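You operate a simulated robot arm through the tools that you are given. There is no shell and no other tool.

Carry out the task below with a simulated two-armed robot. There is one attempt and no reset: what you move stays moved.

Task
Wipe up the spill on the top of the spinner bench with the bench cloth and put it back.

Only the result counts: the job must be done as asked and must still hold three seconds after the hand-in. Knocking over, shifting, dropping, spilling or breaking anything else fails it. Flat cloth is picked up by pressing the open fingertips on it (5 to 10 N) and closing them slowly along it; thin cloth reads only 2 to 8 mm in the jaws.

Robot
Two 7-joint arms with two-finger parallel grippers on one trunk, on a base that moves. Base frame: it is fixed to the floor where the robot stands at the start and does not move with it; the origin is under the middle of the robot, x ahead of it, y to its left, z up. Units: m, degrees, N and s.
The left shoulder is at the start at [0.073, 0.182, 1.086], the right one opposite. With the tool pointing down near the work surface each hand reaches from about 0.3 to 0.76 m from the robot's upright axis, wherever it stands, measured 20 degrees to its own side. Places, roughly: bench cloth [0.5, -3.5, 1]. Payload 3.91 kg a hand.
The TCP of each hand is the grasp point between the finger pads, 0.03 m short of the fingertips. In the tool frame z runs along the fingers and y along their closing line. The gripper opens to 0.11 m. The fingers are 0.02 m wide and 0.01 m thick; the gripper's body (0.048 by 0.112 m) begins 0.055 m behind the TCP.
Orientation is that of the tool frame in the base frame, as [roll, pitch, yaw] about the fixed x, y, z axes, in that order (R = Rz(yaw) Ry(pitch) Rx(roll)). With the fingers straight down and closing along the base's y, the tool's x points along the base's -x, its y along +y and its z along -z.

Tools
- The arms move only by the tool jog_arm. It takes "left_plan", "right_plan" or both (then of equal length, played together; a hand with none holds still); each is a list of rows, each a list of 7 numbers: the shift along the tool's x, y, z in m, then the turn, a rotation vector about the tool's x, y, z in degrees, then the finger opening in m, from 0 to 0.11. In form: [[tx, ty, tz, ax, ay, az, claw], ...]. A call has 1 to 20 rows; each row is the pose to reach, as a shift and turn from the pose commanded when the call began, along the tool's axes at that moment. Each row takes 0.2 s and may step no farther than 0.05 m and 8.6 degrees from the row before; otherwise, or with a gripper value out of range, the whole call is refused. A pose out of reach is approached as far as the arm can. The call stops where the force on the tool passes 40 N (or 10 N more than at its start, if that is more) or the arm is blocked; 0.2 s more then pass. The fingers move at their own pace (about 0.072 m/s each) and stop on an object; they squeeze with about 26 N. The grip force told is the motor's: it shows also when the fingers shut on nothing. Time passes only in rows, and 0.2 s behind the last, so rows that repeat a pose let the fingers close. The reply holds the time, the measured pose of the TCP, the force on the tool along the base axes, the opening and the grip force, in the units named above and with some noise, with the torque about the TCP (base axes, N m) and any sound that the robot's microphone picked up.
- Cameras (640 x 400 px; columns grow to the right, rows downward): "scene" is now at [0.2177, 0.0048, 1.2758]; the picture's right is [0.06, -1.00, 0.00], its down [-0.54, -0.03, -0.84] and it looks along [0.84, 0.05, -0.54] (base axes); focal length 226 px, centre (320, 200). "left" rides on the left gripper at [0.072, -0.017, -0.103] in its tool frame; the picture's right is [0.23, 0.97, 0.00], its down [-0.76, 0.18, -0.62] and it looks along [-0.61, 0.14, 0.78] (tool axes); focal length 222 px, centre (320, 200). "right" rides on the right gripper at [0.072, 0.017, -0.103] in its tool frame; the picture's right is [-0.23, 0.97, 0.00], its down [-0.76, -0.18, -0.62] and it looks along [-0.61, -0.14, 0.78] (tool axes); focal length 222 px, centre (320, 200). There is no depth. A picture from a camera that has moved, and an enlarged one, comes with that camera's place and axes in the base frame and with its lens.
- capture(camera): a new picture of that camera. The clock stands still meanwhile.
- slide_trunk(by): moves the trunk up (or, below 0, down) by that many m; the arms and the scene camera ride with it, the base frame stays. It gives what a move gives, with no picture.
- drive_base(legs): drives the robot by 1 to 6 legs, each [ahead, left, turn to the left] in m, m and degrees, along the robot's own axes; the way and the turn of a leg run together, so that a leg with both is an arc; at most 1.5 m and 180 degrees a leg. The arms and the cameras ride along, it lands a little off, and it stops where it bumps. It gives what a move gives.
- turn_head(pan, tilt): turns the head with the scene camera to pan (to the left, within 80 degrees either way) and tilt (down, from -29 to 69), counted from straight ahead of the robot (the tilt from the chest, where the trunk bows). It gives what a move gives.
- close_up(camera, box): a new picture of the part [left, top, right, bottom] of that camera's present view, enlarged. The clock stands still meanwhile.
- finish_job(): hands the job in; it is judged then, once.

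Nothing tells you exact positions but the pictures and the camera data. Unless the task says otherwise, let go and move clear before handing in.

The tools are called after "Call:" as a command line: name --argument value ..., lists and objects as JSON in quotes. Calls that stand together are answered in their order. jog_arm: Moves the arms, as the interface text tells. Its arguments: {"type":"object","properties":{"left_plan":{"type":"array"},"right_plan":{"type":"array"}},"required":[]} The other tools are called the same way: slide_trunk (by) moves the trunk up or down; drive_base (legs) drives the base; turn_head (pan, tilt) turns the head that bears the scene camera; capture (camera) takes a picture; close_up (camera, box) takes an enlarged picture of a part of a camera's view; finish_job () hands the job in.

At the start:

```text
time: 0.0
left_position: [0.5239, 0.2273, 1.0823]
left_ee_rot: [179.9, 0.0, -179.8]
left_wrist_force: [0.0, -0.4, -0.1]
left_torque: [-0.01, -0.02, 0.01]
left_opening: 0.11
left_gripper_force: 0.0
right_position: [0.3956, -0.1735, 1.0946]
right_ee_rot: [180.0, 0.0, -180.0]
right_wrist_force: [-1.4, 0.0, 0.3]
right_torque: [0.02, -0.01, 0.01]
right_opening: 0.11
right_gripper_force: 0.1
trunk travel left (down, up): [-0.35, 0.164]
robot x, y, heading: [-0.002, -0.0011, -0.2]
head pan, tilt (commanded): [3.6, 33.0]
```

scene: 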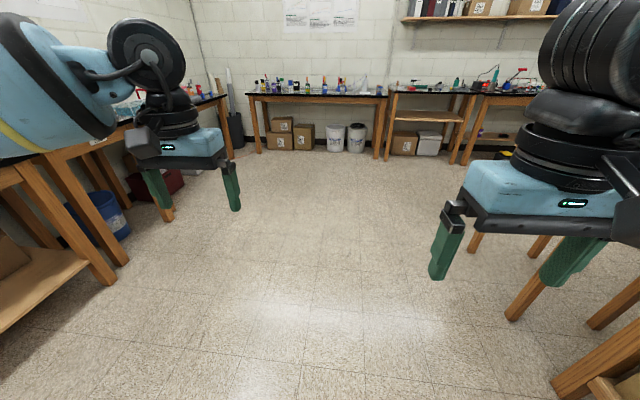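
right: 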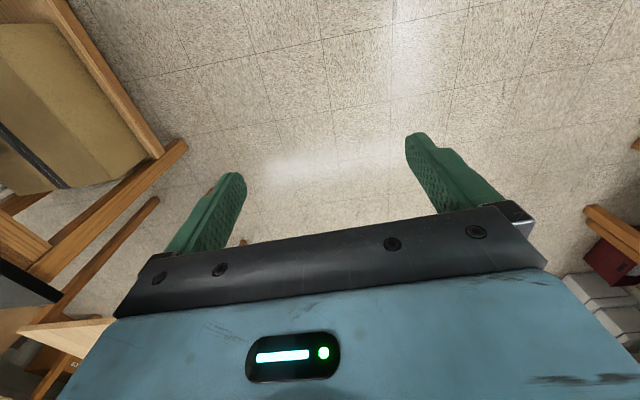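
left: 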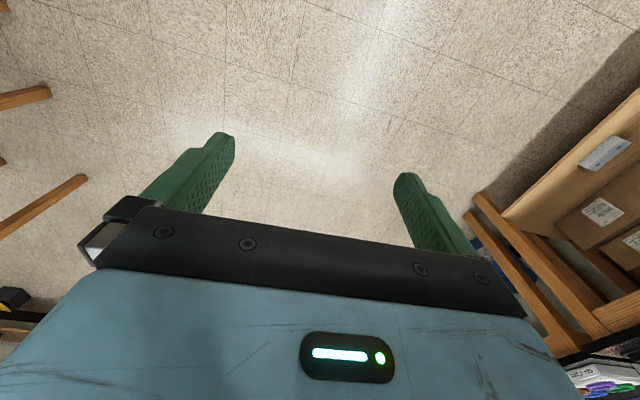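

I see a lab room with benches along the walls; the cloth should be about 3.5 m to my right. I'll turn the head that way to look before moving.

Call:
turn_head --pan -75 --tilt 20

```text
time: 1.5
left_position: [0.5239, 0.2273, 1.082]
left_ee_rot: [179.9, 0.0, -179.9]
left_wrist_force: [-1.1, 0.2, 0.1]
left_torque: [0.0, 0.01, -0.02]
left_opening: 0.11
left_gripper_force: 0.1
right_position: [0.3961, -0.1742, 1.0947]
right_ee_rot: [180.0, 0.1, 180.0]
right_wrist_force: [0.7, 1.1, 0.8]
right_torque: [-0.01, 0.02, 0.0]
right_opening: 0.1101
right_gripper_force: 0.1
trunk travel left (down, up): [-0.35, 0.164]
robot x, y, heading: [-0.0001, -0.001, -0.0]
head pan, tilt (commanded): [-75.0, 20.0]
```

The head is now turned right; I'll take a picture of that side.

Call:
capture --camera "scene"

```text
taken
camera scene: at [0.1529, -0.0907, 1.2965], right [-0.97, -0.26, 0.0], down [-0.09, 0.33, -0.94], along [0.24, -0.91, -0.34], focal length 226 px, centre (320, 200)
```

scene: 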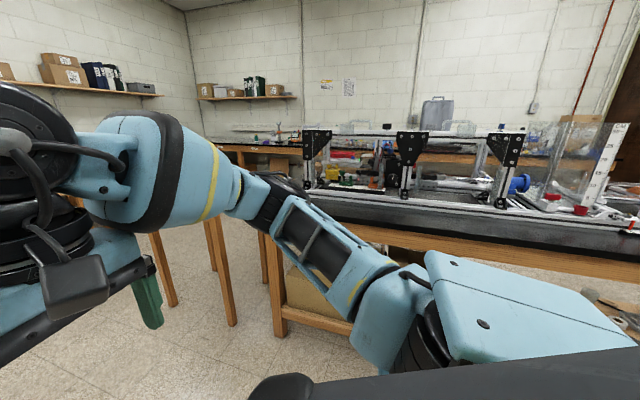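

A bench with a long flume-like rig stands about 1.2 m to my right, with another bench behind it. I'll enlarge this and look at other directions.

Call:
close_up --camera "scene" --box '[180, 80, 420, 230]'

Call:
close_up --camera "scene" --box '[400, 80, 640, 230]'

Call:
turn_head --pan -40 --tilt 20

```text
2.67 times, centred on (300, 155) of scene
camera zoom: at [0.1529, -0.0907, 1.2965], right [-0.97, -0.26, 0.0], down [-0.09, 0.33, -0.94], along [0.24, -0.91, -0.34], focal length 604 px, centre (373, 320)
```

zoom: 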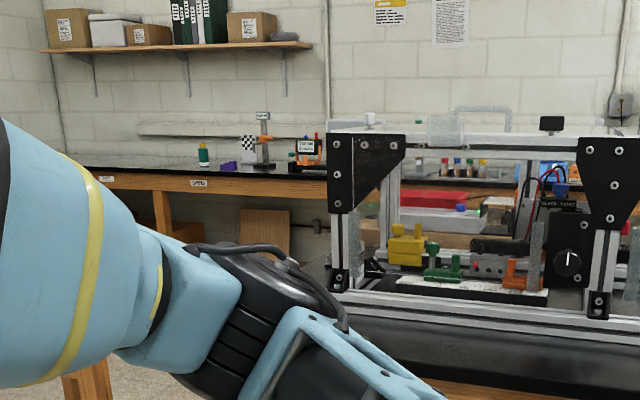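

```text
2.67 times, centred on (520, 155) of scene
camera zoom: at [0.1529, -0.0907, 1.2965], right [-0.97, -0.26, 0.0], down [-0.09, 0.33, -0.94], along [0.24, -0.91, -0.34], focal length 604 px, centre (-213, 320)
```

zoom: 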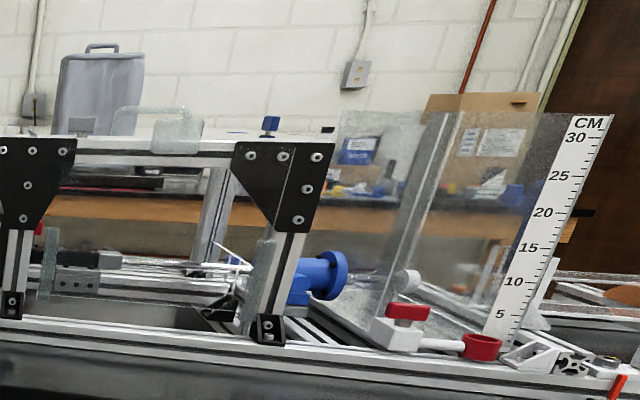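

```text
time: 2.5
left_position: [0.5228, 0.2266, 1.0825]
left_ee_rot: [180.0, 0.0, -179.8]
left_wrist_force: [-0.3, -1.0, 0.7]
left_torque: [-0.02, 0.02, -0.02]
left_opening: 0.11
left_gripper_force: 0.1
right_position: [0.3956, -0.1722, 1.0939]
right_ee_rot: [-180.0, 0.0, 180.0]
right_wrist_force: [0.4, -0.6, -0.1]
right_torque: [0.03, 0.03, 0.04]
right_opening: 0.1101
right_gripper_force: 0.1
trunk travel left (down, up): [-0.35, 0.164]
robot x, y, heading: [-0.0012, 0.0012, 0.3]
head pan, tilt (commanded): [-40.0, 20.0]
```

I'll look at the front-right to find the gap around the near bench.

Call:
capture --camera "scene"

Call:
close_up --camera "scene" --box '[0, 50, 320, 250]'

Call:
close_up --camera "scene" --box '[320, 50, 640, 250]'

```text
taken
camera scene: at [0.2, -0.0607, 1.2965], right [-0.64, -0.77, 0.0], down [-0.26, 0.22, -0.94], along [0.72, -0.6, -0.34], focal length 226 px, centre (320, 200)
```

scene: 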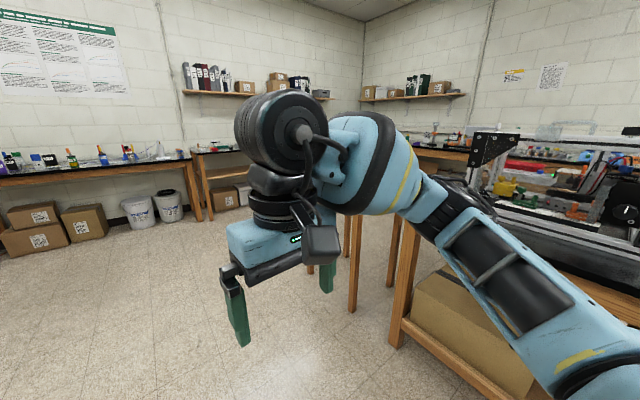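

```text
2.00 times, centred on (160, 150) of scene
camera zoom: at [0.2, -0.0607, 1.2965], right [-0.64, -0.77, 0.0], down [-0.26, 0.22, -0.94], along [0.72, -0.6, -0.34], focal length 453 px, centre (640, 300)
```

zoom: 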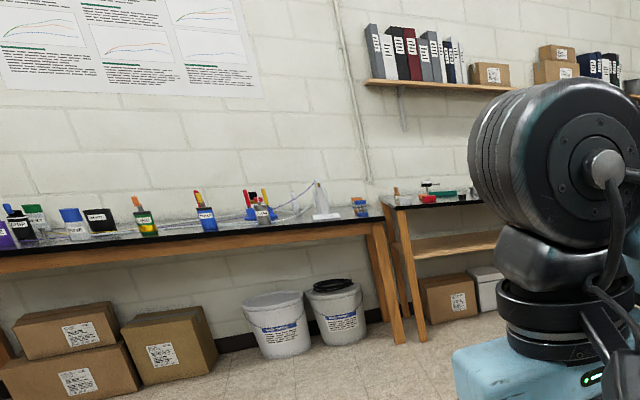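

```text
2.00 times, centred on (480, 150) of scene
camera zoom: at [0.2, -0.0607, 1.2965], right [-0.64, -0.77, 0.0], down [-0.26, 0.22, -0.94], along [0.72, -0.6, -0.34], focal length 453 px, centre (0, 300)
```

zoom: 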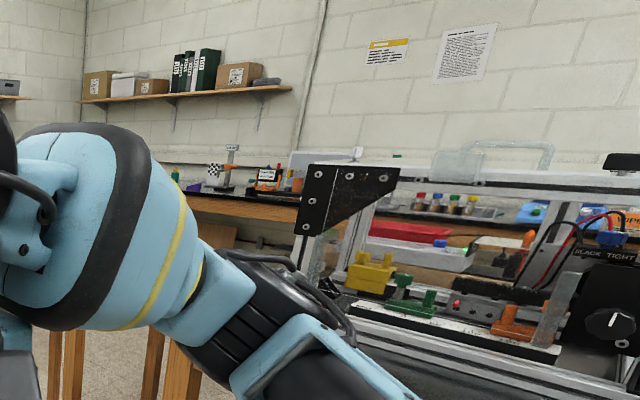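

The right-wall bench near y≈-3.5 must be reached around the near benches (legs seen up to about x≈1.65, y≈-1.05). I'll drive ahead with clear floor and look again.

Call:
drive_base --legs '[[1.2, 0.0, 0.0]]'

Call:
turn_head --pan -65 --tilt 25

Call:
capture --camera "scene"

```text
time: 8.6
left_position: [1.7341, 0.2059, 1.0815]
left_ee_rot: [-180.0, -0.1, 179.0]
left_wrist_force: [0.4, -0.8, -0.2]
left_torque: [0.01, 0.02, 0.0]
left_opening: 0.1102
left_gripper_force: 0.0
right_position: [1.6, -0.1918, 1.0942]
right_ee_rot: [180.0, 0.0, 178.9]
right_wrist_force: [-0.5, 0.3, -0.1]
right_torque: [-0.01, 0.01, 0.04]
right_opening: 0.1099
right_gripper_force: 0.1
trunk travel left (down, up): [-0.35, 0.164]
robot x, y, heading: [1.2036, -0.0136, -0.9]
head pan, tilt (commanded): [-40.0, 20.0]
```

```text
time: 9.5
left_position: [1.7342, 0.206, 1.0828]
left_ee_rot: [-180.0, -0.1, 178.9]
left_wrist_force: [0.3, -0.1, 0.3]
left_torque: [0.0, 0.0, 0.04]
left_opening: 0.1101
left_gripper_force: 0.1
right_position: [1.5979, -0.1923, 1.0942]
right_ee_rot: [179.9, -0.1, 178.8]
right_wrist_force: [0.0, 0.2, -0.1]
right_torque: [0.03, 0.01, -0.01]
right_opening: 0.1101
right_gripper_force: 0.2
trunk travel left (down, up): [-0.35, 0.164]
robot x, y, heading: [1.2086, -0.0127, -1.4]
head pan, tilt (commanded): [-65.0, 25.0]
```

```text
taken
camera scene: at [1.3726, -0.0985, 1.2884], right [-0.91, -0.41, 0.0], down [-0.17, 0.39, -0.91], along [0.37, -0.83, -0.42], focal length 226 px, centre (320, 200)
```

scene: 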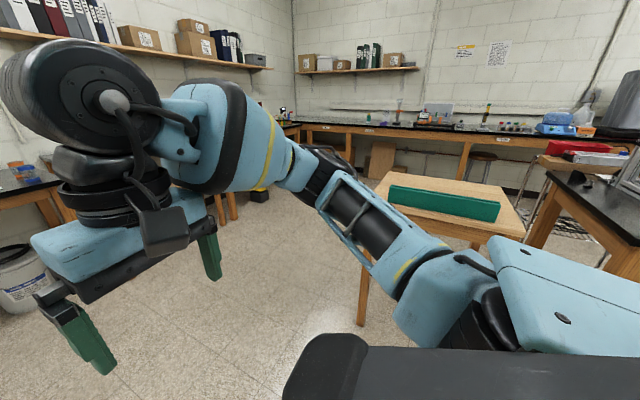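

A small wooden table stands to my right with open floor beyond it, and the long bench runs along the right wall. I'll go ahead about 1 m more, turn to face the right wall, and look.

Call:
drive_base --legs '[[0.95, 0.0, 0.0], [0.0, 0.0, -88.0]]'

Call:
turn_head --pan 0 --tilt 20

Call:
capture --camera "scene"

```text
time: 18.2
left_position: [2.3603, -0.5594, 1.081]
left_ee_rot: [-179.9, 0.1, 90.0]
left_wrist_force: [0.2, 0.1, -0.3]
left_torque: [-0.01, -0.03, -0.01]
left_opening: 0.1097
left_gripper_force: 0.1
right_position: [1.9631, -0.4285, 1.094]
right_ee_rot: [-180.0, 0.0, 89.8]
right_wrist_force: [-0.4, -0.1, 0.4]
right_torque: [0.04, 0.02, 0.0]
right_opening: 0.1101
right_gripper_force: 0.1
trunk travel left (down, up): [-0.35, 0.164]
robot x, y, heading: [2.1388, -0.0366, -90.2]
head pan, tilt (commanded): [-65.0, 25.0]
```

```text
time: 19.5
left_position: [2.362, -0.5575, 1.0817]
left_ee_rot: [-180.0, 0.0, 89.8]
left_wrist_force: [-0.1, 0.8, -0.1]
left_torque: [0.0, 0.01, 0.02]
left_opening: 0.1101
left_gripper_force: 0.1
right_position: [1.9618, -0.4286, 1.0949]
right_ee_rot: [180.0, -0.1, 89.8]
right_wrist_force: [0.4, -0.6, 0.5]
right_torque: [0.0, -0.04, -0.02]
right_opening: 0.11
right_gripper_force: 0.0
trunk travel left (down, up): [-0.35, 0.164]
robot x, y, heading: [2.1402, -0.0316, -90.2]
head pan, tilt (commanded): [0.0, 20.0]
```

```text
taken
camera scene: at [2.1323, -0.259, 1.2965], right [-1.0, 0.0, 0.0], down [0.0, 0.34, -0.94], along [0.0, -0.94, -0.34], focal length 226 px, centre (320, 200)
```

scene: 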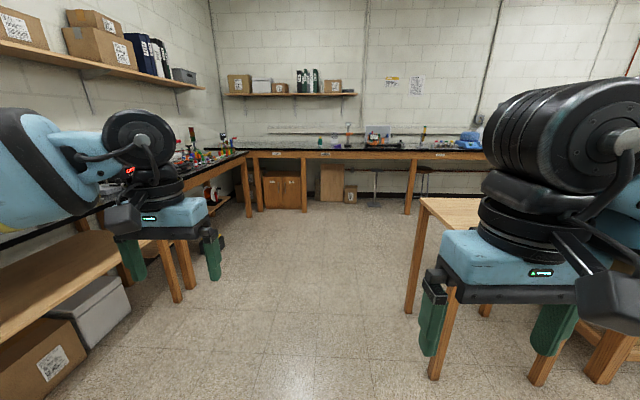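

I now face the right-wall bench across clear floor. I'll enlarge the bench top.

Call:
close_up --camera "scene" --box '[240, 100, 400, 200]'

Call:
close_up --camera "scene" --box '[350, 100, 510, 200]'

Call:
close_up --camera "scene" --box '[130, 100, 290, 200]'

```text
4.00 times, centred on (320, 150) of scene
camera zoom: at [2.1323, -0.259, 1.2965], right [-1.0, 0.0, 0.0], down [0.0, 0.34, -0.94], along [0.0, -0.94, -0.34], focal length 906 px, centre (320, 400)
```

zoom: 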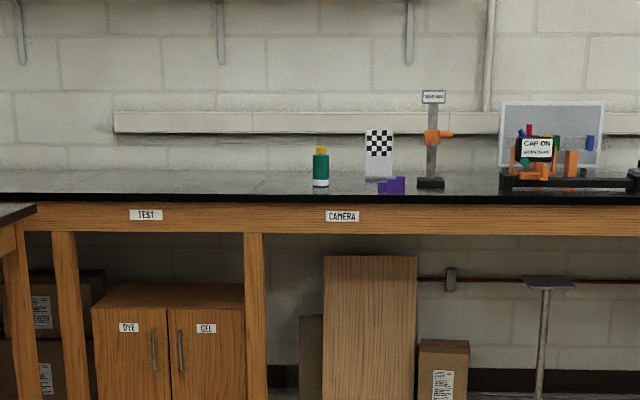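

```text
4.00 times, centred on (430, 150) of scene
camera zoom: at [2.1323, -0.259, 1.2965], right [-1.0, 0.0, 0.0], down [0.0, 0.34, -0.94], along [0.0, -0.94, -0.34], focal length 906 px, centre (-120, 400)
```

zoom: 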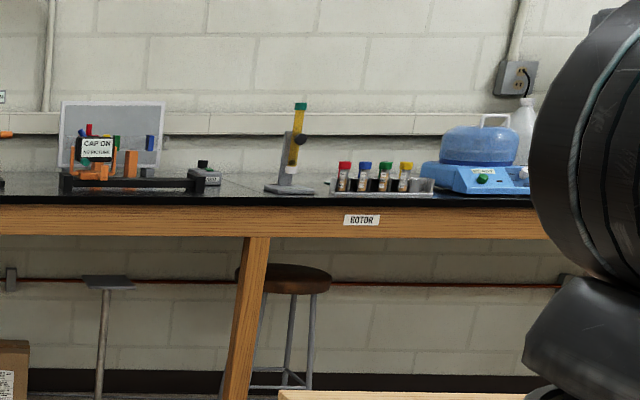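

```text
4.00 times, centred on (210, 150) of scene
camera zoom: at [2.1323, -0.259, 1.2965], right [-1.0, 0.0, 0.0], down [0.0, 0.34, -0.94], along [0.0, -0.94, -0.34], focal length 906 px, centre (760, 400)
```

zoom: 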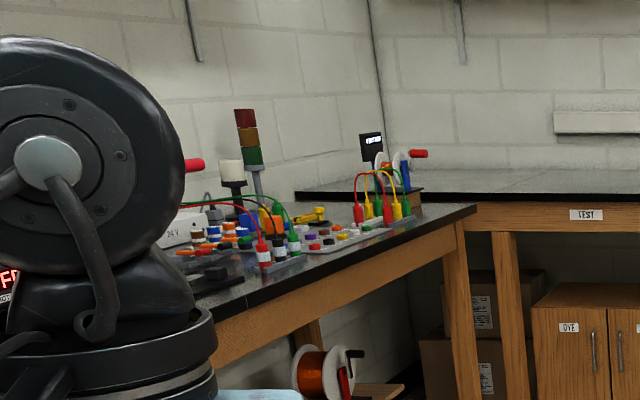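

The right-wall bench carries sections labelled TEST, CAMERA and ROTOR (with a blue centrifuge at right). I'll drive toward it along the clear aisle.

Call:
drive_base --legs '[[1.5, 0.0, 0.0]]'

Call:
turn_head --pan 35 --tilt 20

Call:
capture --camera "scene"

Call:
turn_head --pan -50 --tilt 20

Call:
capture --camera "scene"

```text
time: 26.9
left_position: [2.37, -2.0457, 1.0816]
left_ee_rot: [-179.9, 0.0, 90.5]
left_wrist_force: [0.6, -0.3, -0.1]
left_torque: [0.06, 0.0, 0.01]
left_opening: 0.1103
left_gripper_force: 0.1
right_position: [1.9697, -1.9196, 1.0946]
right_ee_rot: [-180.0, 0.0, 90.4]
right_wrist_force: [-0.4, -1.3, 0.0]
right_torque: [0.0, 0.0, -0.01]
right_opening: 0.11
right_gripper_force: 0.0
trunk travel left (down, up): [-0.35, 0.164]
robot x, y, heading: [2.1408, -1.5246, -89.6]
head pan, tilt (commanded): [0.0, 20.0]
```

```text
time: 27.9
left_position: [2.3692, -2.0449, 1.0811]
left_ee_rot: [-180.0, -0.1, 90.5]
left_wrist_force: [0.3, -0.5, 0.7]
left_torque: [0.0, -0.03, 0.0]
left_opening: 0.1101
left_gripper_force: 0.0
right_position: [1.9686, -1.9201, 1.0948]
right_ee_rot: [180.0, 0.0, 90.3]
right_wrist_force: [0.6, -0.1, 0.7]
right_torque: [0.01, 0.0, 0.02]
right_opening: 0.11
right_gripper_force: 0.0
trunk travel left (down, up): [-0.35, 0.164]
robot x, y, heading: [2.1368, -1.5218, -89.6]
head pan, tilt (commanded): [35.0, 20.0]
```

```text
taken
camera scene: at [2.1909, -1.7316, 1.2965], right [-0.82, -0.58, 0.0], down [-0.2, 0.28, -0.94], along [0.54, -0.77, -0.34], focal length 226 px, centre (320, 200)
```

scene: 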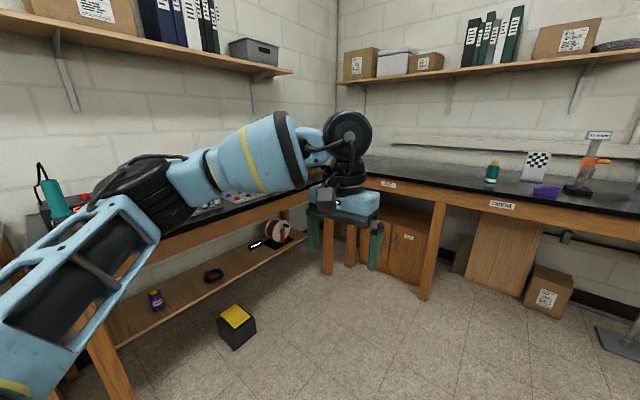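

```text
time: 29.5
left_position: [2.3706, -2.0451, 1.0827]
left_ee_rot: [-180.0, 0.0, 90.6]
left_wrist_force: [0.2, 0.2, -1.4]
left_torque: [-0.02, 0.0, -0.02]
left_opening: 0.1104
left_gripper_force: 0.0
right_position: [1.9695, -1.9188, 1.0947]
right_ee_rot: [179.9, 0.0, 90.3]
right_wrist_force: [-0.3, -0.3, -0.1]
right_torque: [-0.01, 0.0, 0.02]
right_opening: 0.1099
right_gripper_force: 0.2
trunk travel left (down, up): [-0.35, 0.164]
robot x, y, heading: [2.1416, -1.5237, -89.6]
head pan, tilt (commanded): [-50.0, 20.0]
```

```text
taken
camera scene: at [2.0661, -1.7161, 1.2965], right [-0.65, 0.76, 0.0], down [0.26, 0.22, -0.94], along [-0.72, -0.61, -0.34], focal length 226 px, centre (320, 200)
```

scene: 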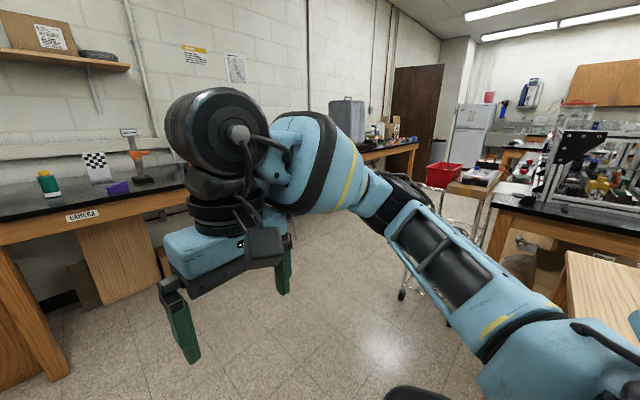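

I see the cart with a red bin beyond the small table, and the wall bench at left in this view. I'll enlarge the cart and the right-hand end of the wall bench before planning the route.

Call:
close_up --camera "scene" --box '[320, 90, 640, 330]'

Call:
drive_base --legs '[[0.7, 0.0, 0.0]]'

Call:
turn_head --pan -75 --tilt 20

Call:
capture --camera "scene"

```text
1.67 times, centred on (480, 210) of scene
camera zoom: at [2.0661, -1.7161, 1.2965], right [-0.65, 0.76, 0.0], down [0.26, 0.22, -0.94], along [-0.72, -0.61, -0.34], focal length 377 px, centre (53, 183)
```

zoom: 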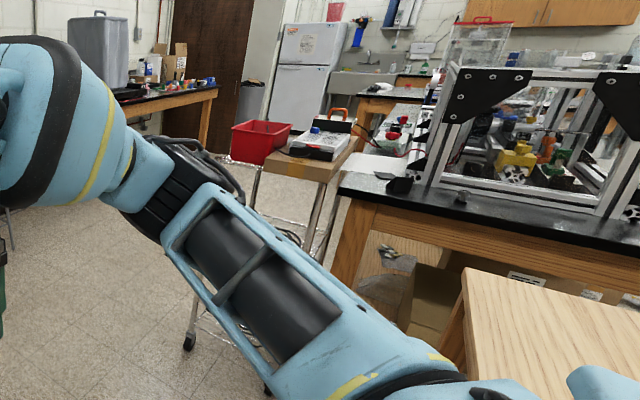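

```text
time: 33.4
left_position: [2.3707, -2.7486, 1.0815]
left_ee_rot: [179.9, 0.1, 90.2]
left_wrist_force: [-0.1, -0.3, -0.3]
left_torque: [0.04, -0.03, -0.01]
left_opening: 0.1099
left_gripper_force: 0.1
right_position: [1.9711, -2.6218, 1.094]
right_ee_rot: [180.0, 0.0, 90.2]
right_wrist_force: [-0.4, -0.4, -0.3]
right_torque: [0.04, 0.01, 0.02]
right_opening: 0.1097
right_gripper_force: 0.0
trunk travel left (down, up): [-0.35, 0.164]
robot x, y, heading: [2.1404, -2.2265, -89.6]
head pan, tilt (commanded): [-50.0, 20.0]
```

```text
time: 34.2
left_position: [2.3708, -2.748, 1.0818]
left_ee_rot: [-180.0, -0.1, 90.1]
left_wrist_force: [0.9, -0.9, 0.5]
left_torque: [0.03, -0.02, 0.04]
left_opening: 0.11
left_gripper_force: 0.1
right_position: [1.9715, -2.622, 1.0942]
right_ee_rot: [-179.9, -0.1, 90.2]
right_wrist_force: [0.2, 1.1, 0.5]
right_torque: [0.03, 0.02, 0.03]
right_opening: 0.1098
right_gripper_force: 0.1
trunk travel left (down, up): [-0.35, 0.164]
robot x, y, heading: [2.141, -2.2263, -89.5]
head pan, tilt (commanded): [-75.0, 20.0]
```

```text
taken
camera scene: at [2.0501, -2.3821, 1.2965], right [-0.26, 0.96, 0.0], down [0.33, 0.09, -0.94], along [-0.91, -0.25, -0.34], focal length 226 px, centre (320, 200)
```

scene: 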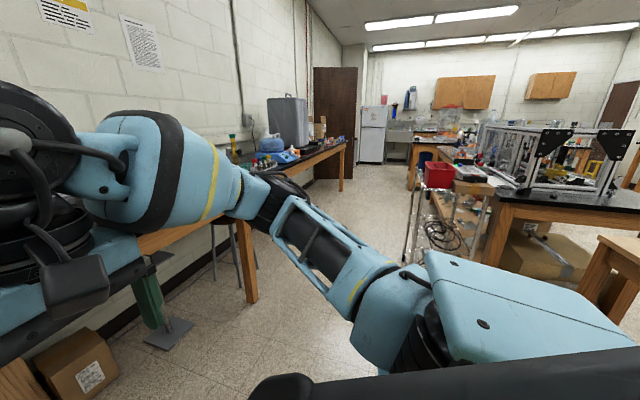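

The aisle between the cart (edge about y≈-2.1) and wall bench (front about y≈-3.2) is visible. I'll enlarge the wall-bench top by the blue centrifuge.

Call:
close_up --camera "scene" --box '[200, 80, 360, 180]'

Call:
close_up --camera "scene" --box '[380, 90, 640, 280]'

Call:
turn_head --pan -30 --tilt 20

Call:
capture --camera "scene"

```text
4.00 times, centred on (280, 130) of scene
camera zoom: at [2.0501, -2.3821, 1.2965], right [-0.26, 0.96, 0.0], down [0.33, 0.09, -0.94], along [-0.91, -0.25, -0.34], focal length 906 px, centre (480, 480)
```

zoom: 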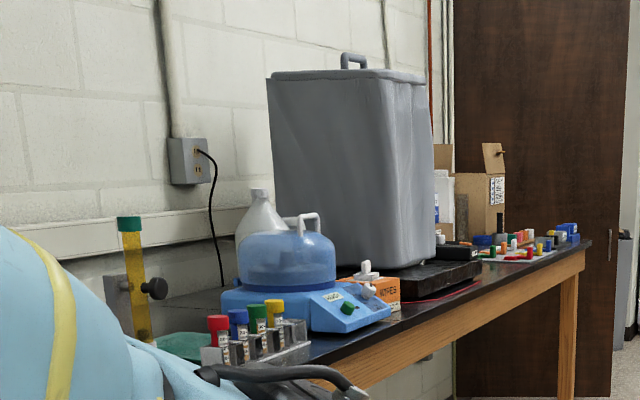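

```text
2.11 times, centred on (510, 185) of scene
camera zoom: at [2.0501, -2.3821, 1.2965], right [-0.26, 0.96, 0.0], down [0.33, 0.09, -0.94], along [-0.91, -0.25, -0.34], focal length 477 px, centre (-80, 232)
```

zoom: 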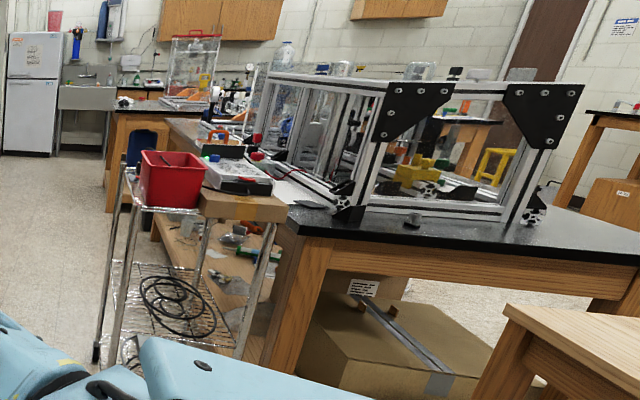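

```text
time: 35.4
left_position: [2.3706, -2.7466, 1.0818]
left_ee_rot: [179.9, 0.0, 90.3]
left_wrist_force: [0.0, -0.1, 0.3]
left_torque: [0.0, 0.0, -0.01]
left_opening: 0.1099
left_gripper_force: 0.0
right_position: [1.9716, -2.6213, 1.0937]
right_ee_rot: [-179.8, 0.0, 90.2]
right_wrist_force: [0.3, 1.4, 0.3]
right_torque: [-0.02, -0.03, -0.01]
right_opening: 0.1099
right_gripper_force: 0.1
trunk travel left (down, up): [-0.35, 0.164]
robot x, y, heading: [2.1415, -2.2225, -89.9]
head pan, tilt (commanded): [-30.0, 20.0]
```

```text
taken
camera scene: at [2.0935, -2.4384, 1.2965], right [-0.87, 0.5, 0.0], down [0.17, 0.3, -0.94], along [-0.47, -0.81, -0.34], focal length 226 px, centre (320, 200)
```

scene: 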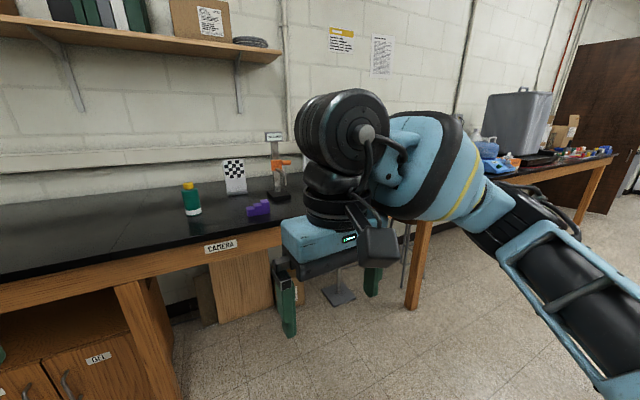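

I can see a teal cloth behind the tube rack next to the blue centrifuge, around [0.35, -3.5, 0.9]; the centrifuge bench (ROTOR) is likely the spinner bench. I'll strafe right along the aisle, staying clear of cart and bench.

Call:
drive_base --legs '[[0.3, 0.0, 0.0], [0.0, -1.2, 0.0]]'

Call:
turn_head --pan -35 --tilt 30

Call:
capture --camera "scene"

Call:
turn_head --pan 0 --tilt 30

Call:
capture --camera "scene"

```text
time: 47.7
left_position: [1.174, -3.0516, 1.0814]
left_ee_rot: [-179.9, 0.0, 89.9]
left_wrist_force: [-0.1, -0.1, 0.4]
left_torque: [0.03, 0.0, -0.04]
left_opening: 0.11
left_gripper_force: 0.1
right_position: [0.775, -2.9216, 1.0939]
right_ee_rot: [-180.0, 0.0, 89.8]
right_wrist_force: [-0.4, 0.6, -0.2]
right_torque: [0.02, 0.01, 0.01]
right_opening: 0.11
right_gripper_force: 0.0
trunk travel left (down, up): [-0.35, 0.164]
robot x, y, heading: [0.952, -2.5252, -90.0]
head pan, tilt (commanded): [-30.0, 20.0]
```

```text
time: 48.5
left_position: [1.1735, -3.051, 1.0809]
left_ee_rot: [-180.0, -0.1, 89.8]
left_wrist_force: [-1.2, 0.3, -0.3]
left_torque: [0.0, 0.03, 0.03]
left_opening: 0.1097
left_gripper_force: 0.0
right_position: [0.7747, -2.9226, 1.0944]
right_ee_rot: [180.0, 0.1, 89.8]
right_wrist_force: [0.2, -0.1, 0.2]
right_torque: [-0.03, 0.0, -0.01]
right_opening: 0.1097
right_gripper_force: 0.1
trunk travel left (down, up): [-0.35, 0.164]
robot x, y, heading: [0.9513, -2.5253, -90.4]
head pan, tilt (commanded): [-35.0, 30.0]
```

```text
taken
camera scene: at [0.8939, -2.7331, 1.2805], right [-0.82, 0.58, 0.0], down [0.29, 0.41, -0.87], along [-0.5, -0.71, -0.5], focal length 226 px, centre (320, 200)
```

scene: 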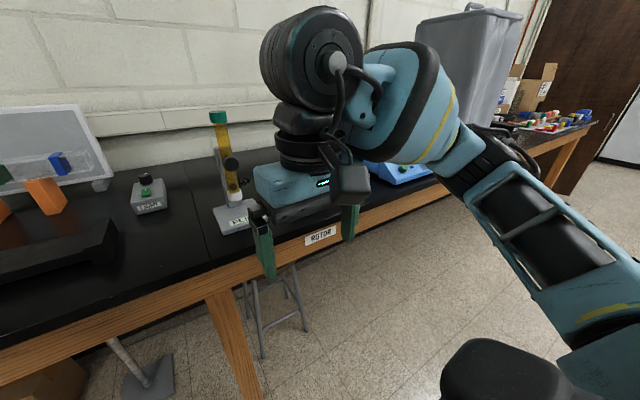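

```text
time: 49.5
left_position: [1.1745, -3.0521, 1.0816]
left_ee_rot: [-179.9, 0.0, 90.0]
left_wrist_force: [0.2, -0.1, 0.1]
left_torque: [0.01, 0.01, -0.01]
left_opening: 0.11
left_gripper_force: 0.1
right_position: [0.7748, -2.9217, 1.0942]
right_ee_rot: [-179.9, 0.0, 89.8]
right_wrist_force: [-0.3, -0.4, 0.1]
right_torque: [0.0, -0.02, 0.0]
right_opening: 0.11
right_gripper_force: 0.0
trunk travel left (down, up): [-0.35, 0.164]
robot x, y, heading: [0.9498, -2.5257, -90.4]
head pan, tilt (commanded): [0.0, 30.0]
```

```text
taken
camera scene: at [0.9456, -2.7497, 1.2805], right [-1.0, 0.0, 0.0], down [0.0, 0.5, -0.87], along [0.0, -0.87, -0.5], focal length 226 px, centre (320, 200)
```

scene: 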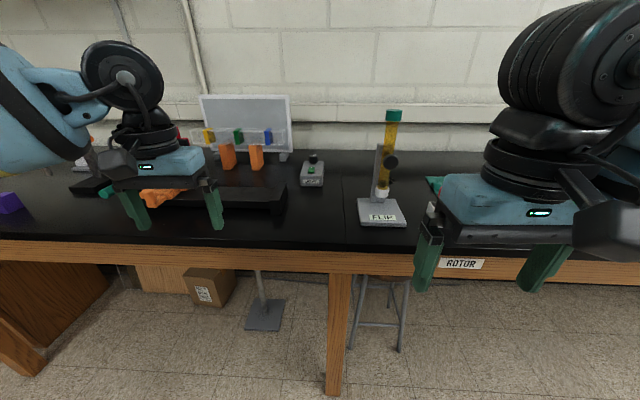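

The ROTOR bench begins near x≈0.83 and extends to smaller x; a teal cloth edge shows beyond the FLIP stand. I'll strafe further right and look between the hands.

Call:
drive_base --legs '[[0.0, -0.5, 0.0]]'

Call:
turn_head --pan 0 --tilt 35

Call:
capture --camera "scene"

Call:
capture --camera "right"

Call:
capture --camera "left"

```text
time: 54.4
left_position: [0.6668, -3.0489, 1.0826]
left_ee_rot: [179.9, 0.0, 89.9]
left_wrist_force: [0.6, -0.1, -0.5]
left_torque: [0.0, 0.03, 0.04]
left_opening: 0.1102
left_gripper_force: 0.0
right_position: [0.2687, -2.9197, 1.0955]
right_ee_rot: [-180.0, 0.0, 89.8]
right_wrist_force: [-0.1, 0.5, 0.5]
right_torque: [0.0, -0.01, 0.03]
right_opening: 0.1101
right_gripper_force: 0.1
trunk travel left (down, up): [-0.35, 0.164]
robot x, y, heading: [0.4426, -2.5235, -90.6]
head pan, tilt (commanded): [0.0, 30.0]
```

```text
time: 55.1
left_position: [0.6673, -3.0488, 1.0823]
left_ee_rot: [180.0, 0.0, 89.8]
left_wrist_force: [0.1, 0.3, -0.4]
left_torque: [0.0, 0.03, -0.01]
left_opening: 0.11
left_gripper_force: 0.0
right_position: [0.2678, -2.9196, 1.0944]
right_ee_rot: [180.0, 0.0, 89.8]
right_wrist_force: [-0.8, 0.7, 0.5]
right_torque: [0.02, 0.0, -0.01]
right_opening: 0.1099
right_gripper_force: 0.0
trunk travel left (down, up): [-0.35, 0.164]
robot x, y, heading: [0.4435, -2.5257, -90.6]
head pan, tilt (commanded): [0.0, 35.0]
```

```text
taken
camera scene: at [0.4393, -2.7449, 1.2727], right [-1.0, 0.01, 0.0], down [0.0, 0.57, -0.82], along [0.0, -0.82, -0.57], focal length 226 px, centre (320, 200)
```

scene: 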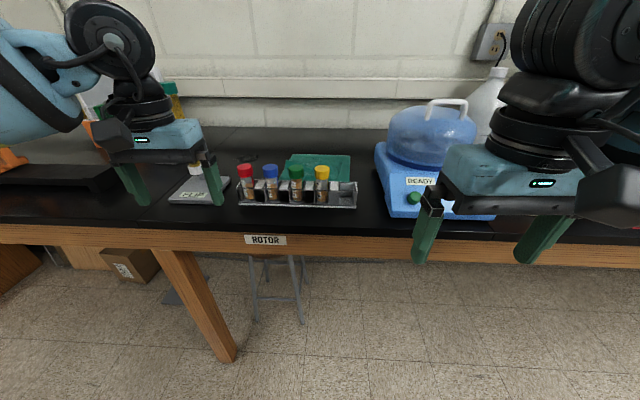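

```text
taken
camera right: at [0.2863, -2.8463, 1.198], right [0.97, -0.23, 0.0], down [-0.18, -0.76, 0.62], along [-0.15, -0.61, -0.78], focal length 222 px, centre (320, 200)
```

right: 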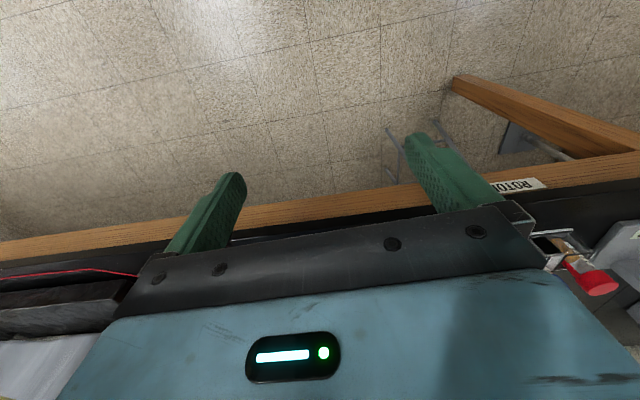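

```text
taken
camera left: at [0.6502, -2.9769, 1.1846], right [0.97, 0.22, 0.0], down [0.17, -0.76, 0.62], along [0.14, -0.61, -0.78], focal length 222 px, centre (320, 200)
```

left: 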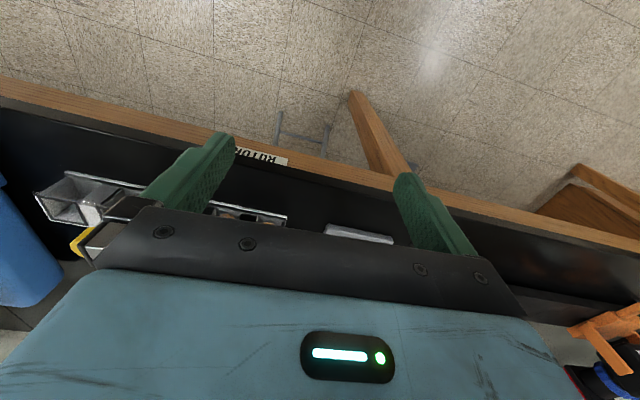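

The teal cloth lies behind the tube rack, between it and the blue centrifuge. I'll zoom in on it and the bench top to find the spill.

Call:
close_up --camera "scene" --box '[220, 120, 400, 232]'

Call:
close_up --camera "scene" --box '[360, 120, 540, 232]'

Call:
close_up --camera "scene" --box '[130, 120, 290, 220]'

```text
3.56 times, centred on (310, 176) of scene
camera zoom: at [0.4393, -2.7449, 1.2727], right [-1.0, 0.01, 0.0], down [0.0, 0.57, -0.82], along [0.0, -0.82, -0.57], focal length 805 px, centre (356, 285)
```

zoom: 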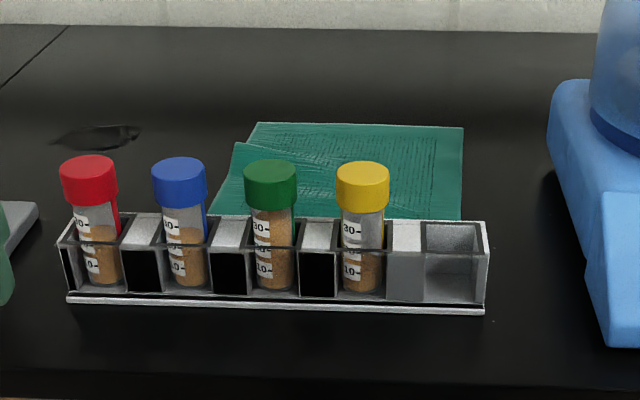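

```text
3.56 times, centred on (450, 176) of scene
camera zoom: at [0.4393, -2.7449, 1.2727], right [-1.0, 0.01, 0.0], down [0.0, 0.57, -0.82], along [0.0, -0.82, -0.57], focal length 805 px, centre (-142, 285)
```

zoom: 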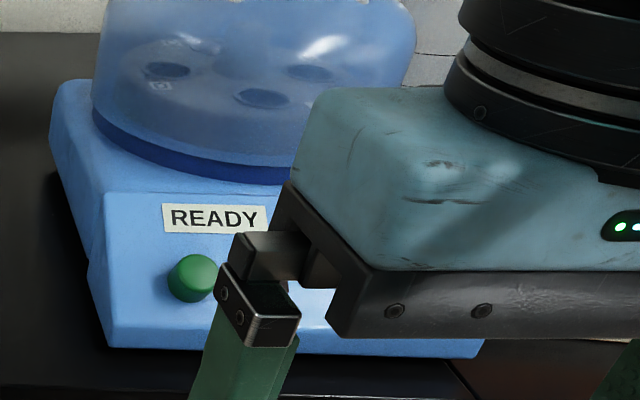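

```text
4.00 times, centred on (210, 170) of scene
camera zoom: at [0.4393, -2.7449, 1.2727], right [-1.0, 0.01, 0.0], down [0.0, 0.57, -0.82], along [0.0, -0.82, -0.57], focal length 906 px, centre (760, 320)
```

zoom: 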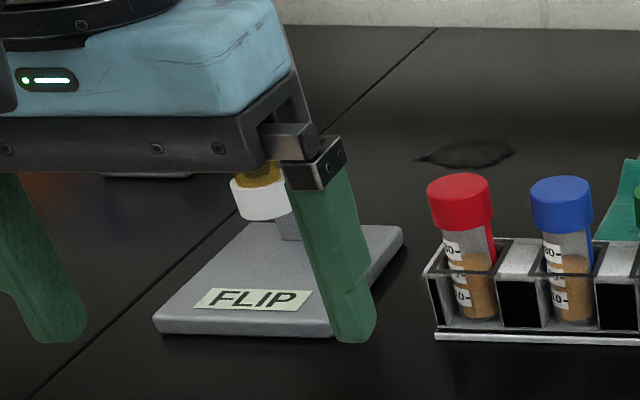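

The spill is a dark puddle near [0.72, -3.57] and the folded teal cloth sits around [0.44, -3.5], behind the tube rack (tops about 0.98) and beside the tall FLIP stand at x≈0.76. I'll raise the trunk a bit, pull the left hand back out of the way, and check the space below me before closing in.

Call:
slide_trunk --by 0.1

Call:
jog_arm --left_plan '[[0.04, 0, 0, 0, 0, 0, 0.11], [0.08, 0, 0, 0, 0, 0, 0.11], [0.12, 0, 0, 0, 0, 0, 0.11], [0.16, 0, 0, 0, 0, 0, 0.11], [0.19, 0, 0, 0, 0, 0, 0.11]]'

Call:
turn_head --pan 0 --tilt 69

Call:
capture --camera "scene"

```text
time: 56.4
left_position: [0.6671, -3.0496, 1.1815]
left_ee_rot: [179.9, -0.2, 89.8]
left_wrist_force: [0.1, 0.1, -0.6]
left_torque: [0.04, -0.01, 0.04]
left_opening: 0.1102
left_gripper_force: 0.1
right_position: [0.2693, -2.9198, 1.1936]
right_ee_rot: [179.9, -0.1, 89.7]
right_wrist_force: [0.3, -0.5, -0.4]
right_torque: [-0.01, 0.03, -0.01]
right_opening: 0.1098
right_gripper_force: 0.0
trunk travel left (down, up): [-0.45, 0.064]
robot x, y, heading: [0.4447, -2.526, -90.6]
head pan, tilt (commanded): [0.0, 35.0]
```

```text
time: 57.6
left_position: [0.6694, -2.8576, 1.181]
left_ee_rot: [180.0, 0.0, 89.8]
left_wrist_force: [-0.2, 1.5, 0.4]
left_torque: [0.02, 0.05, -0.01]
left_opening: 0.1102
left_gripper_force: 0.0
right_position: [0.2688, -2.9192, 1.1933]
right_ee_rot: [180.0, 0.1, 89.7]
right_wrist_force: [-0.2, 0.9, -0.9]
right_torque: [-0.04, -0.02, 0.01]
right_opening: 0.1101
right_gripper_force: 0.1
trunk travel left (down, up): [-0.45, 0.064]
robot x, y, heading: [0.4417, -2.5218, -90.1]
head pan, tilt (commanded): [0.0, 35.0]
```

```text
time: 58.6
left_position: [0.669, -2.8583, 1.1821]
left_ee_rot: [179.9, 0.0, 89.7]
left_wrist_force: [-0.3, 0.3, -0.1]
left_torque: [0.04, 0.03, 0.01]
left_opening: 0.11
left_gripper_force: 0.1
right_position: [0.2691, -2.9185, 1.1948]
right_ee_rot: [-179.9, 0.0, 89.7]
right_wrist_force: [-0.4, -0.3, 0.3]
right_torque: [0.0, 0.02, 0.0]
right_opening: 0.1099
right_gripper_force: 0.0
trunk travel left (down, up): [-0.45, 0.064]
robot x, y, heading: [0.4414, -2.5227, -90.3]
head pan, tilt (commanded): [0.0, 68.8]
```

```text
taken
camera scene: at [0.4398, -2.665, 1.3438], right [-1.0, 0.01, 0.0], down [0.01, 0.93, -0.36], along [0.0, -0.36, -0.93], focal length 226 px, centre (320, 200)
```

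scene: 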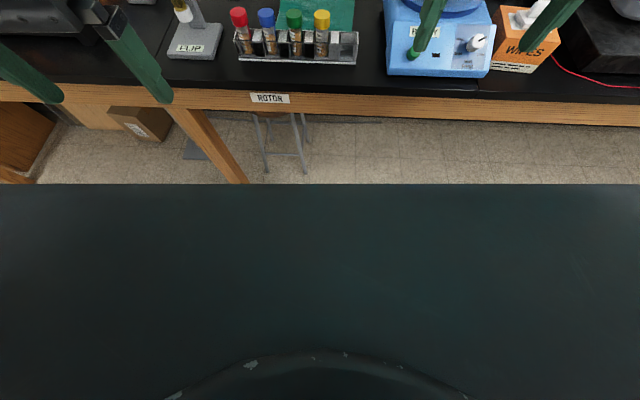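

The dark area is my own chest; the bench edge, rack and cloth show at top. I'll enlarge the top strip for measurements, then creep forward.

Call:
close_up --camera "scene" --box '[140, 0, 400, 162]'

Call:
turn_head --pan 0 --tilt 45

Call:
capture --camera "scene"

Call:
close_up --camera "scene" --box '[160, 60, 400, 210]'

```text
2.46 times, centred on (270, 81) of scene
camera zoom: at [0.4398, -2.665, 1.3438], right [-1.0, 0.01, 0.0], down [0.01, 0.93, -0.36], along [0.0, -0.36, -0.93], focal length 557 px, centre (443, 493)
```

zoom: 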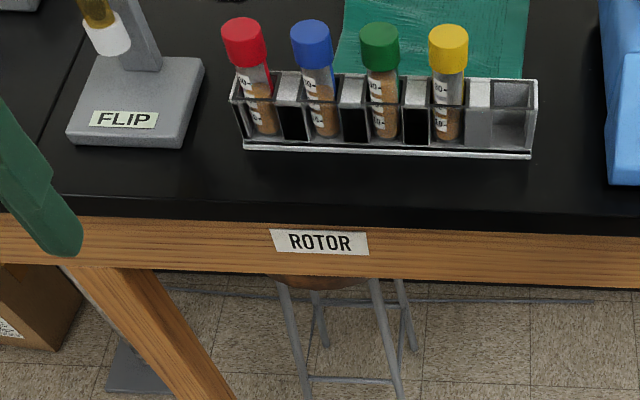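

```text
time: 59.5
left_position: [0.6698, -2.8594, 1.1803]
left_ee_rot: [180.0, 0.0, 89.7]
left_wrist_force: [0.3, 0.3, -0.1]
left_torque: [0.03, -0.04, 0.0]
left_opening: 0.1102
left_gripper_force: 0.1
right_position: [0.2673, -2.9186, 1.1938]
right_ee_rot: [-180.0, 0.1, 89.7]
right_wrist_force: [0.3, -0.4, 0.1]
right_torque: [-0.01, 0.01, -0.02]
right_opening: 0.1099
right_gripper_force: 0.0
trunk travel left (down, up): [-0.45, 0.064]
robot x, y, heading: [0.4469, -2.5261, -90.3]
head pan, tilt (commanded): [0.0, 45.0]
```

```text
taken
camera scene: at [0.4397, -2.6904, 1.3726], right [-1.0, 0.01, 0.0], down [0.0, 0.71, -0.71], along [0.0, -0.71, -0.71], focal length 226 px, centre (320, 200)
```

scene: 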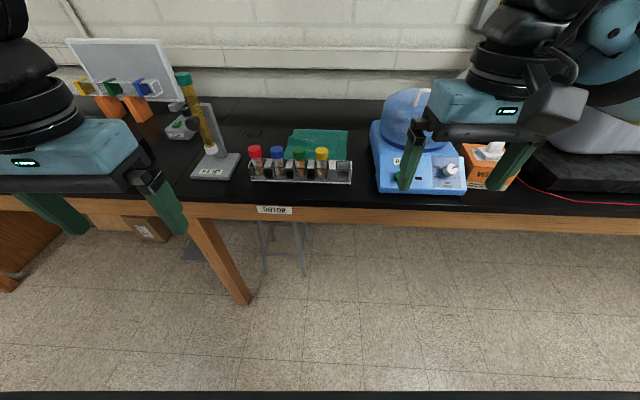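

```text
2.67 times, centred on (280, 135) of scene
camera zoom: at [0.4397, -2.6904, 1.3726], right [-1.0, 0.01, 0.0], down [0.0, 0.71, -0.71], along [0.0, -0.71, -0.71], focal length 604 px, centre (427, 373)
```

zoom: 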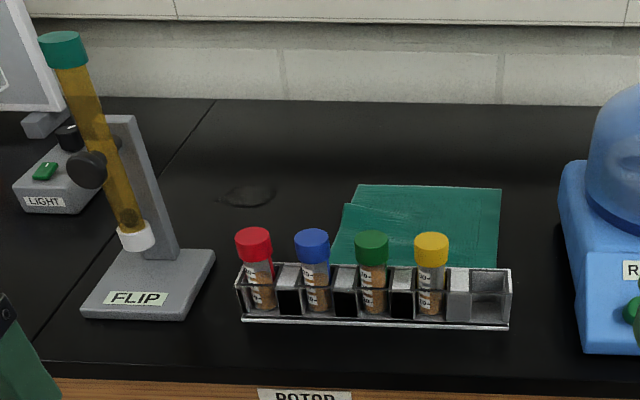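

From two views the bench top comes out at z≈0.90, cloth spanning x 0.32–0.57, y −3.36 to −3.59, and the spill at [0.72, −3.56]. I'll use the right arm with the robot near x≈0.68, so I move the left hand farther out and up first, then strafe and creep forward.

Call:
jog_arm --left_plan '[[0, 0.035, -0.015, 0, 0, 0, 0.11], [0, 0.07, -0.03, 0, 0, 0, 0.11], [0, 0.1, -0.05, 0, 0, 0, 0.11]]' --right_plan '[[0, 0, -0.015, 0, 0, 0, 0.11], [0, 0, -0.03, 0, 0, 0, 0.11], [0, 0, -0.05, 0, 0, 0, 0.11]]'

Call:
drive_base --legs '[[0.0, 0.24, 0.0], [0.2, 0.0, 0.0]]'

Call:
capture --camera "scene"

```text
time: 60.3
left_position: [0.7702, -2.8593, 1.2327]
left_ee_rot: [-179.8, -0.1, 89.7]
left_wrist_force: [0.2, 0.1, 0.6]
left_torque: [-0.03, 0.05, 0.01]
left_opening: 0.1102
left_gripper_force: 0.1
right_position: [0.2683, -2.9195, 1.2454]
right_ee_rot: [180.0, 0.1, 89.7]
right_wrist_force: [-0.4, -0.4, 0.1]
right_torque: [-0.01, -0.01, 0.0]
right_opening: 0.11
right_gripper_force: 0.0
trunk travel left (down, up): [-0.45, 0.064]
robot x, y, heading: [0.4424, -2.5274, -90.3]
head pan, tilt (commanded): [0.0, 45.0]
```

```text
time: 64.2
left_position: [1.0114, -3.056, 1.231]
left_ee_rot: [-179.9, 0.0, 90.0]
left_wrist_force: [0.3, -0.3, 0.3]
left_torque: [-0.02, 0.03, -0.02]
left_opening: 0.1099
left_gripper_force: 0.1
right_position: [0.5117, -3.119, 1.2445]
right_ee_rot: [-180.0, 0.2, 90.0]
right_wrist_force: [0.7, 0.0, 0.5]
right_torque: [-0.06, 0.01, -0.01]
right_opening: 0.1099
right_gripper_force: 0.1
trunk travel left (down, up): [-0.45, 0.064]
robot x, y, heading: [0.6854, -2.7194, -89.8]
head pan, tilt (commanded): [0.0, 45.0]
```

```text
taken
camera scene: at [0.6819, -2.8884, 1.3727], right [-1.0, 0.0, 0.0], down [0.0, 0.71, -0.71], along [0.0, -0.71, -0.71], focal length 226 px, centre (320, 200)
```

scene: 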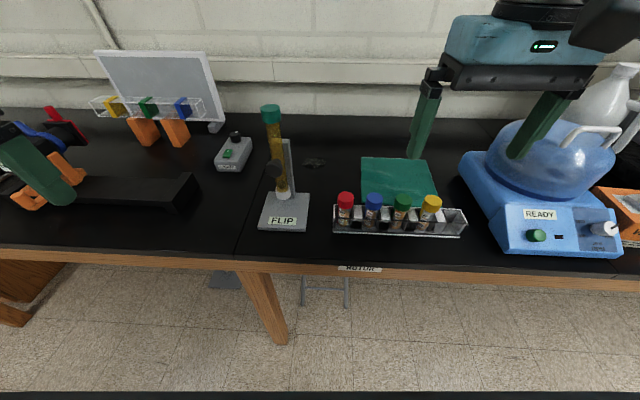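

The spill (dark blot) is visible right beside the FLIP stand's upright, with the cloth to its right. I'll enlarge for details.

Call:
close_up --camera "scene" --box '[240, 120, 480, 270]'

Call:
close_up --camera "scene" --box '[270, 130, 350, 180]'

Call:
close_up --camera "scene" --box '[440, 80, 640, 260]'

```text
2.67 times, centred on (360, 195) of scene
camera zoom: at [0.6819, -2.8884, 1.3727], right [-1.0, 0.0, 0.0], down [0.0, 0.71, -0.71], along [0.0, -0.71, -0.71], focal length 604 px, centre (213, 213)
```

zoom: 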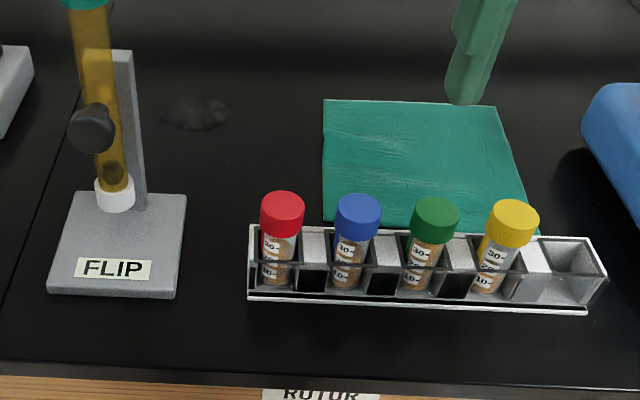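

```text
8.00 times, centred on (310, 155) of scene
camera zoom: at [0.6819, -2.8884, 1.3727], right [-1.0, 0.0, 0.0], down [0.0, 0.71, -0.71], along [0.0, -0.71, -0.71], focal length 1811 px, centre (400, 560)
```

zoom: 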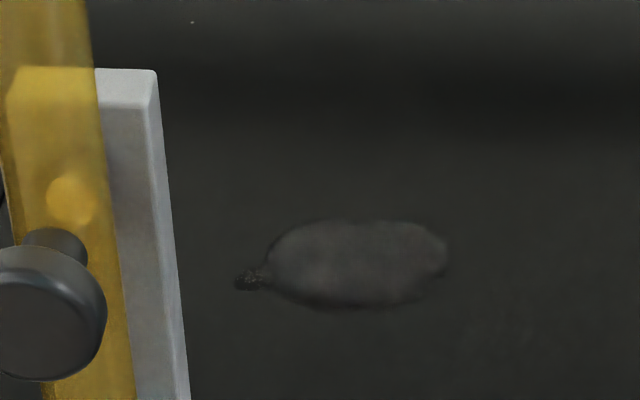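

```text
2.22 times, centred on (540, 170) of scene
camera zoom: at [0.6819, -2.8884, 1.3727], right [-1.0, 0.0, 0.0], down [0.0, 0.71, -0.71], along [0.0, -0.71, -0.71], focal length 503 px, centre (-169, 267)
```

zoom: 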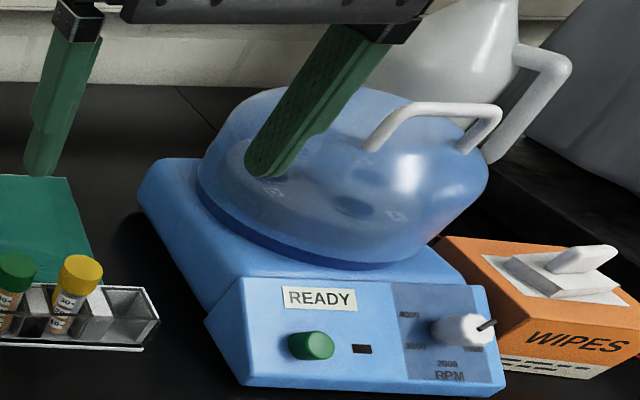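

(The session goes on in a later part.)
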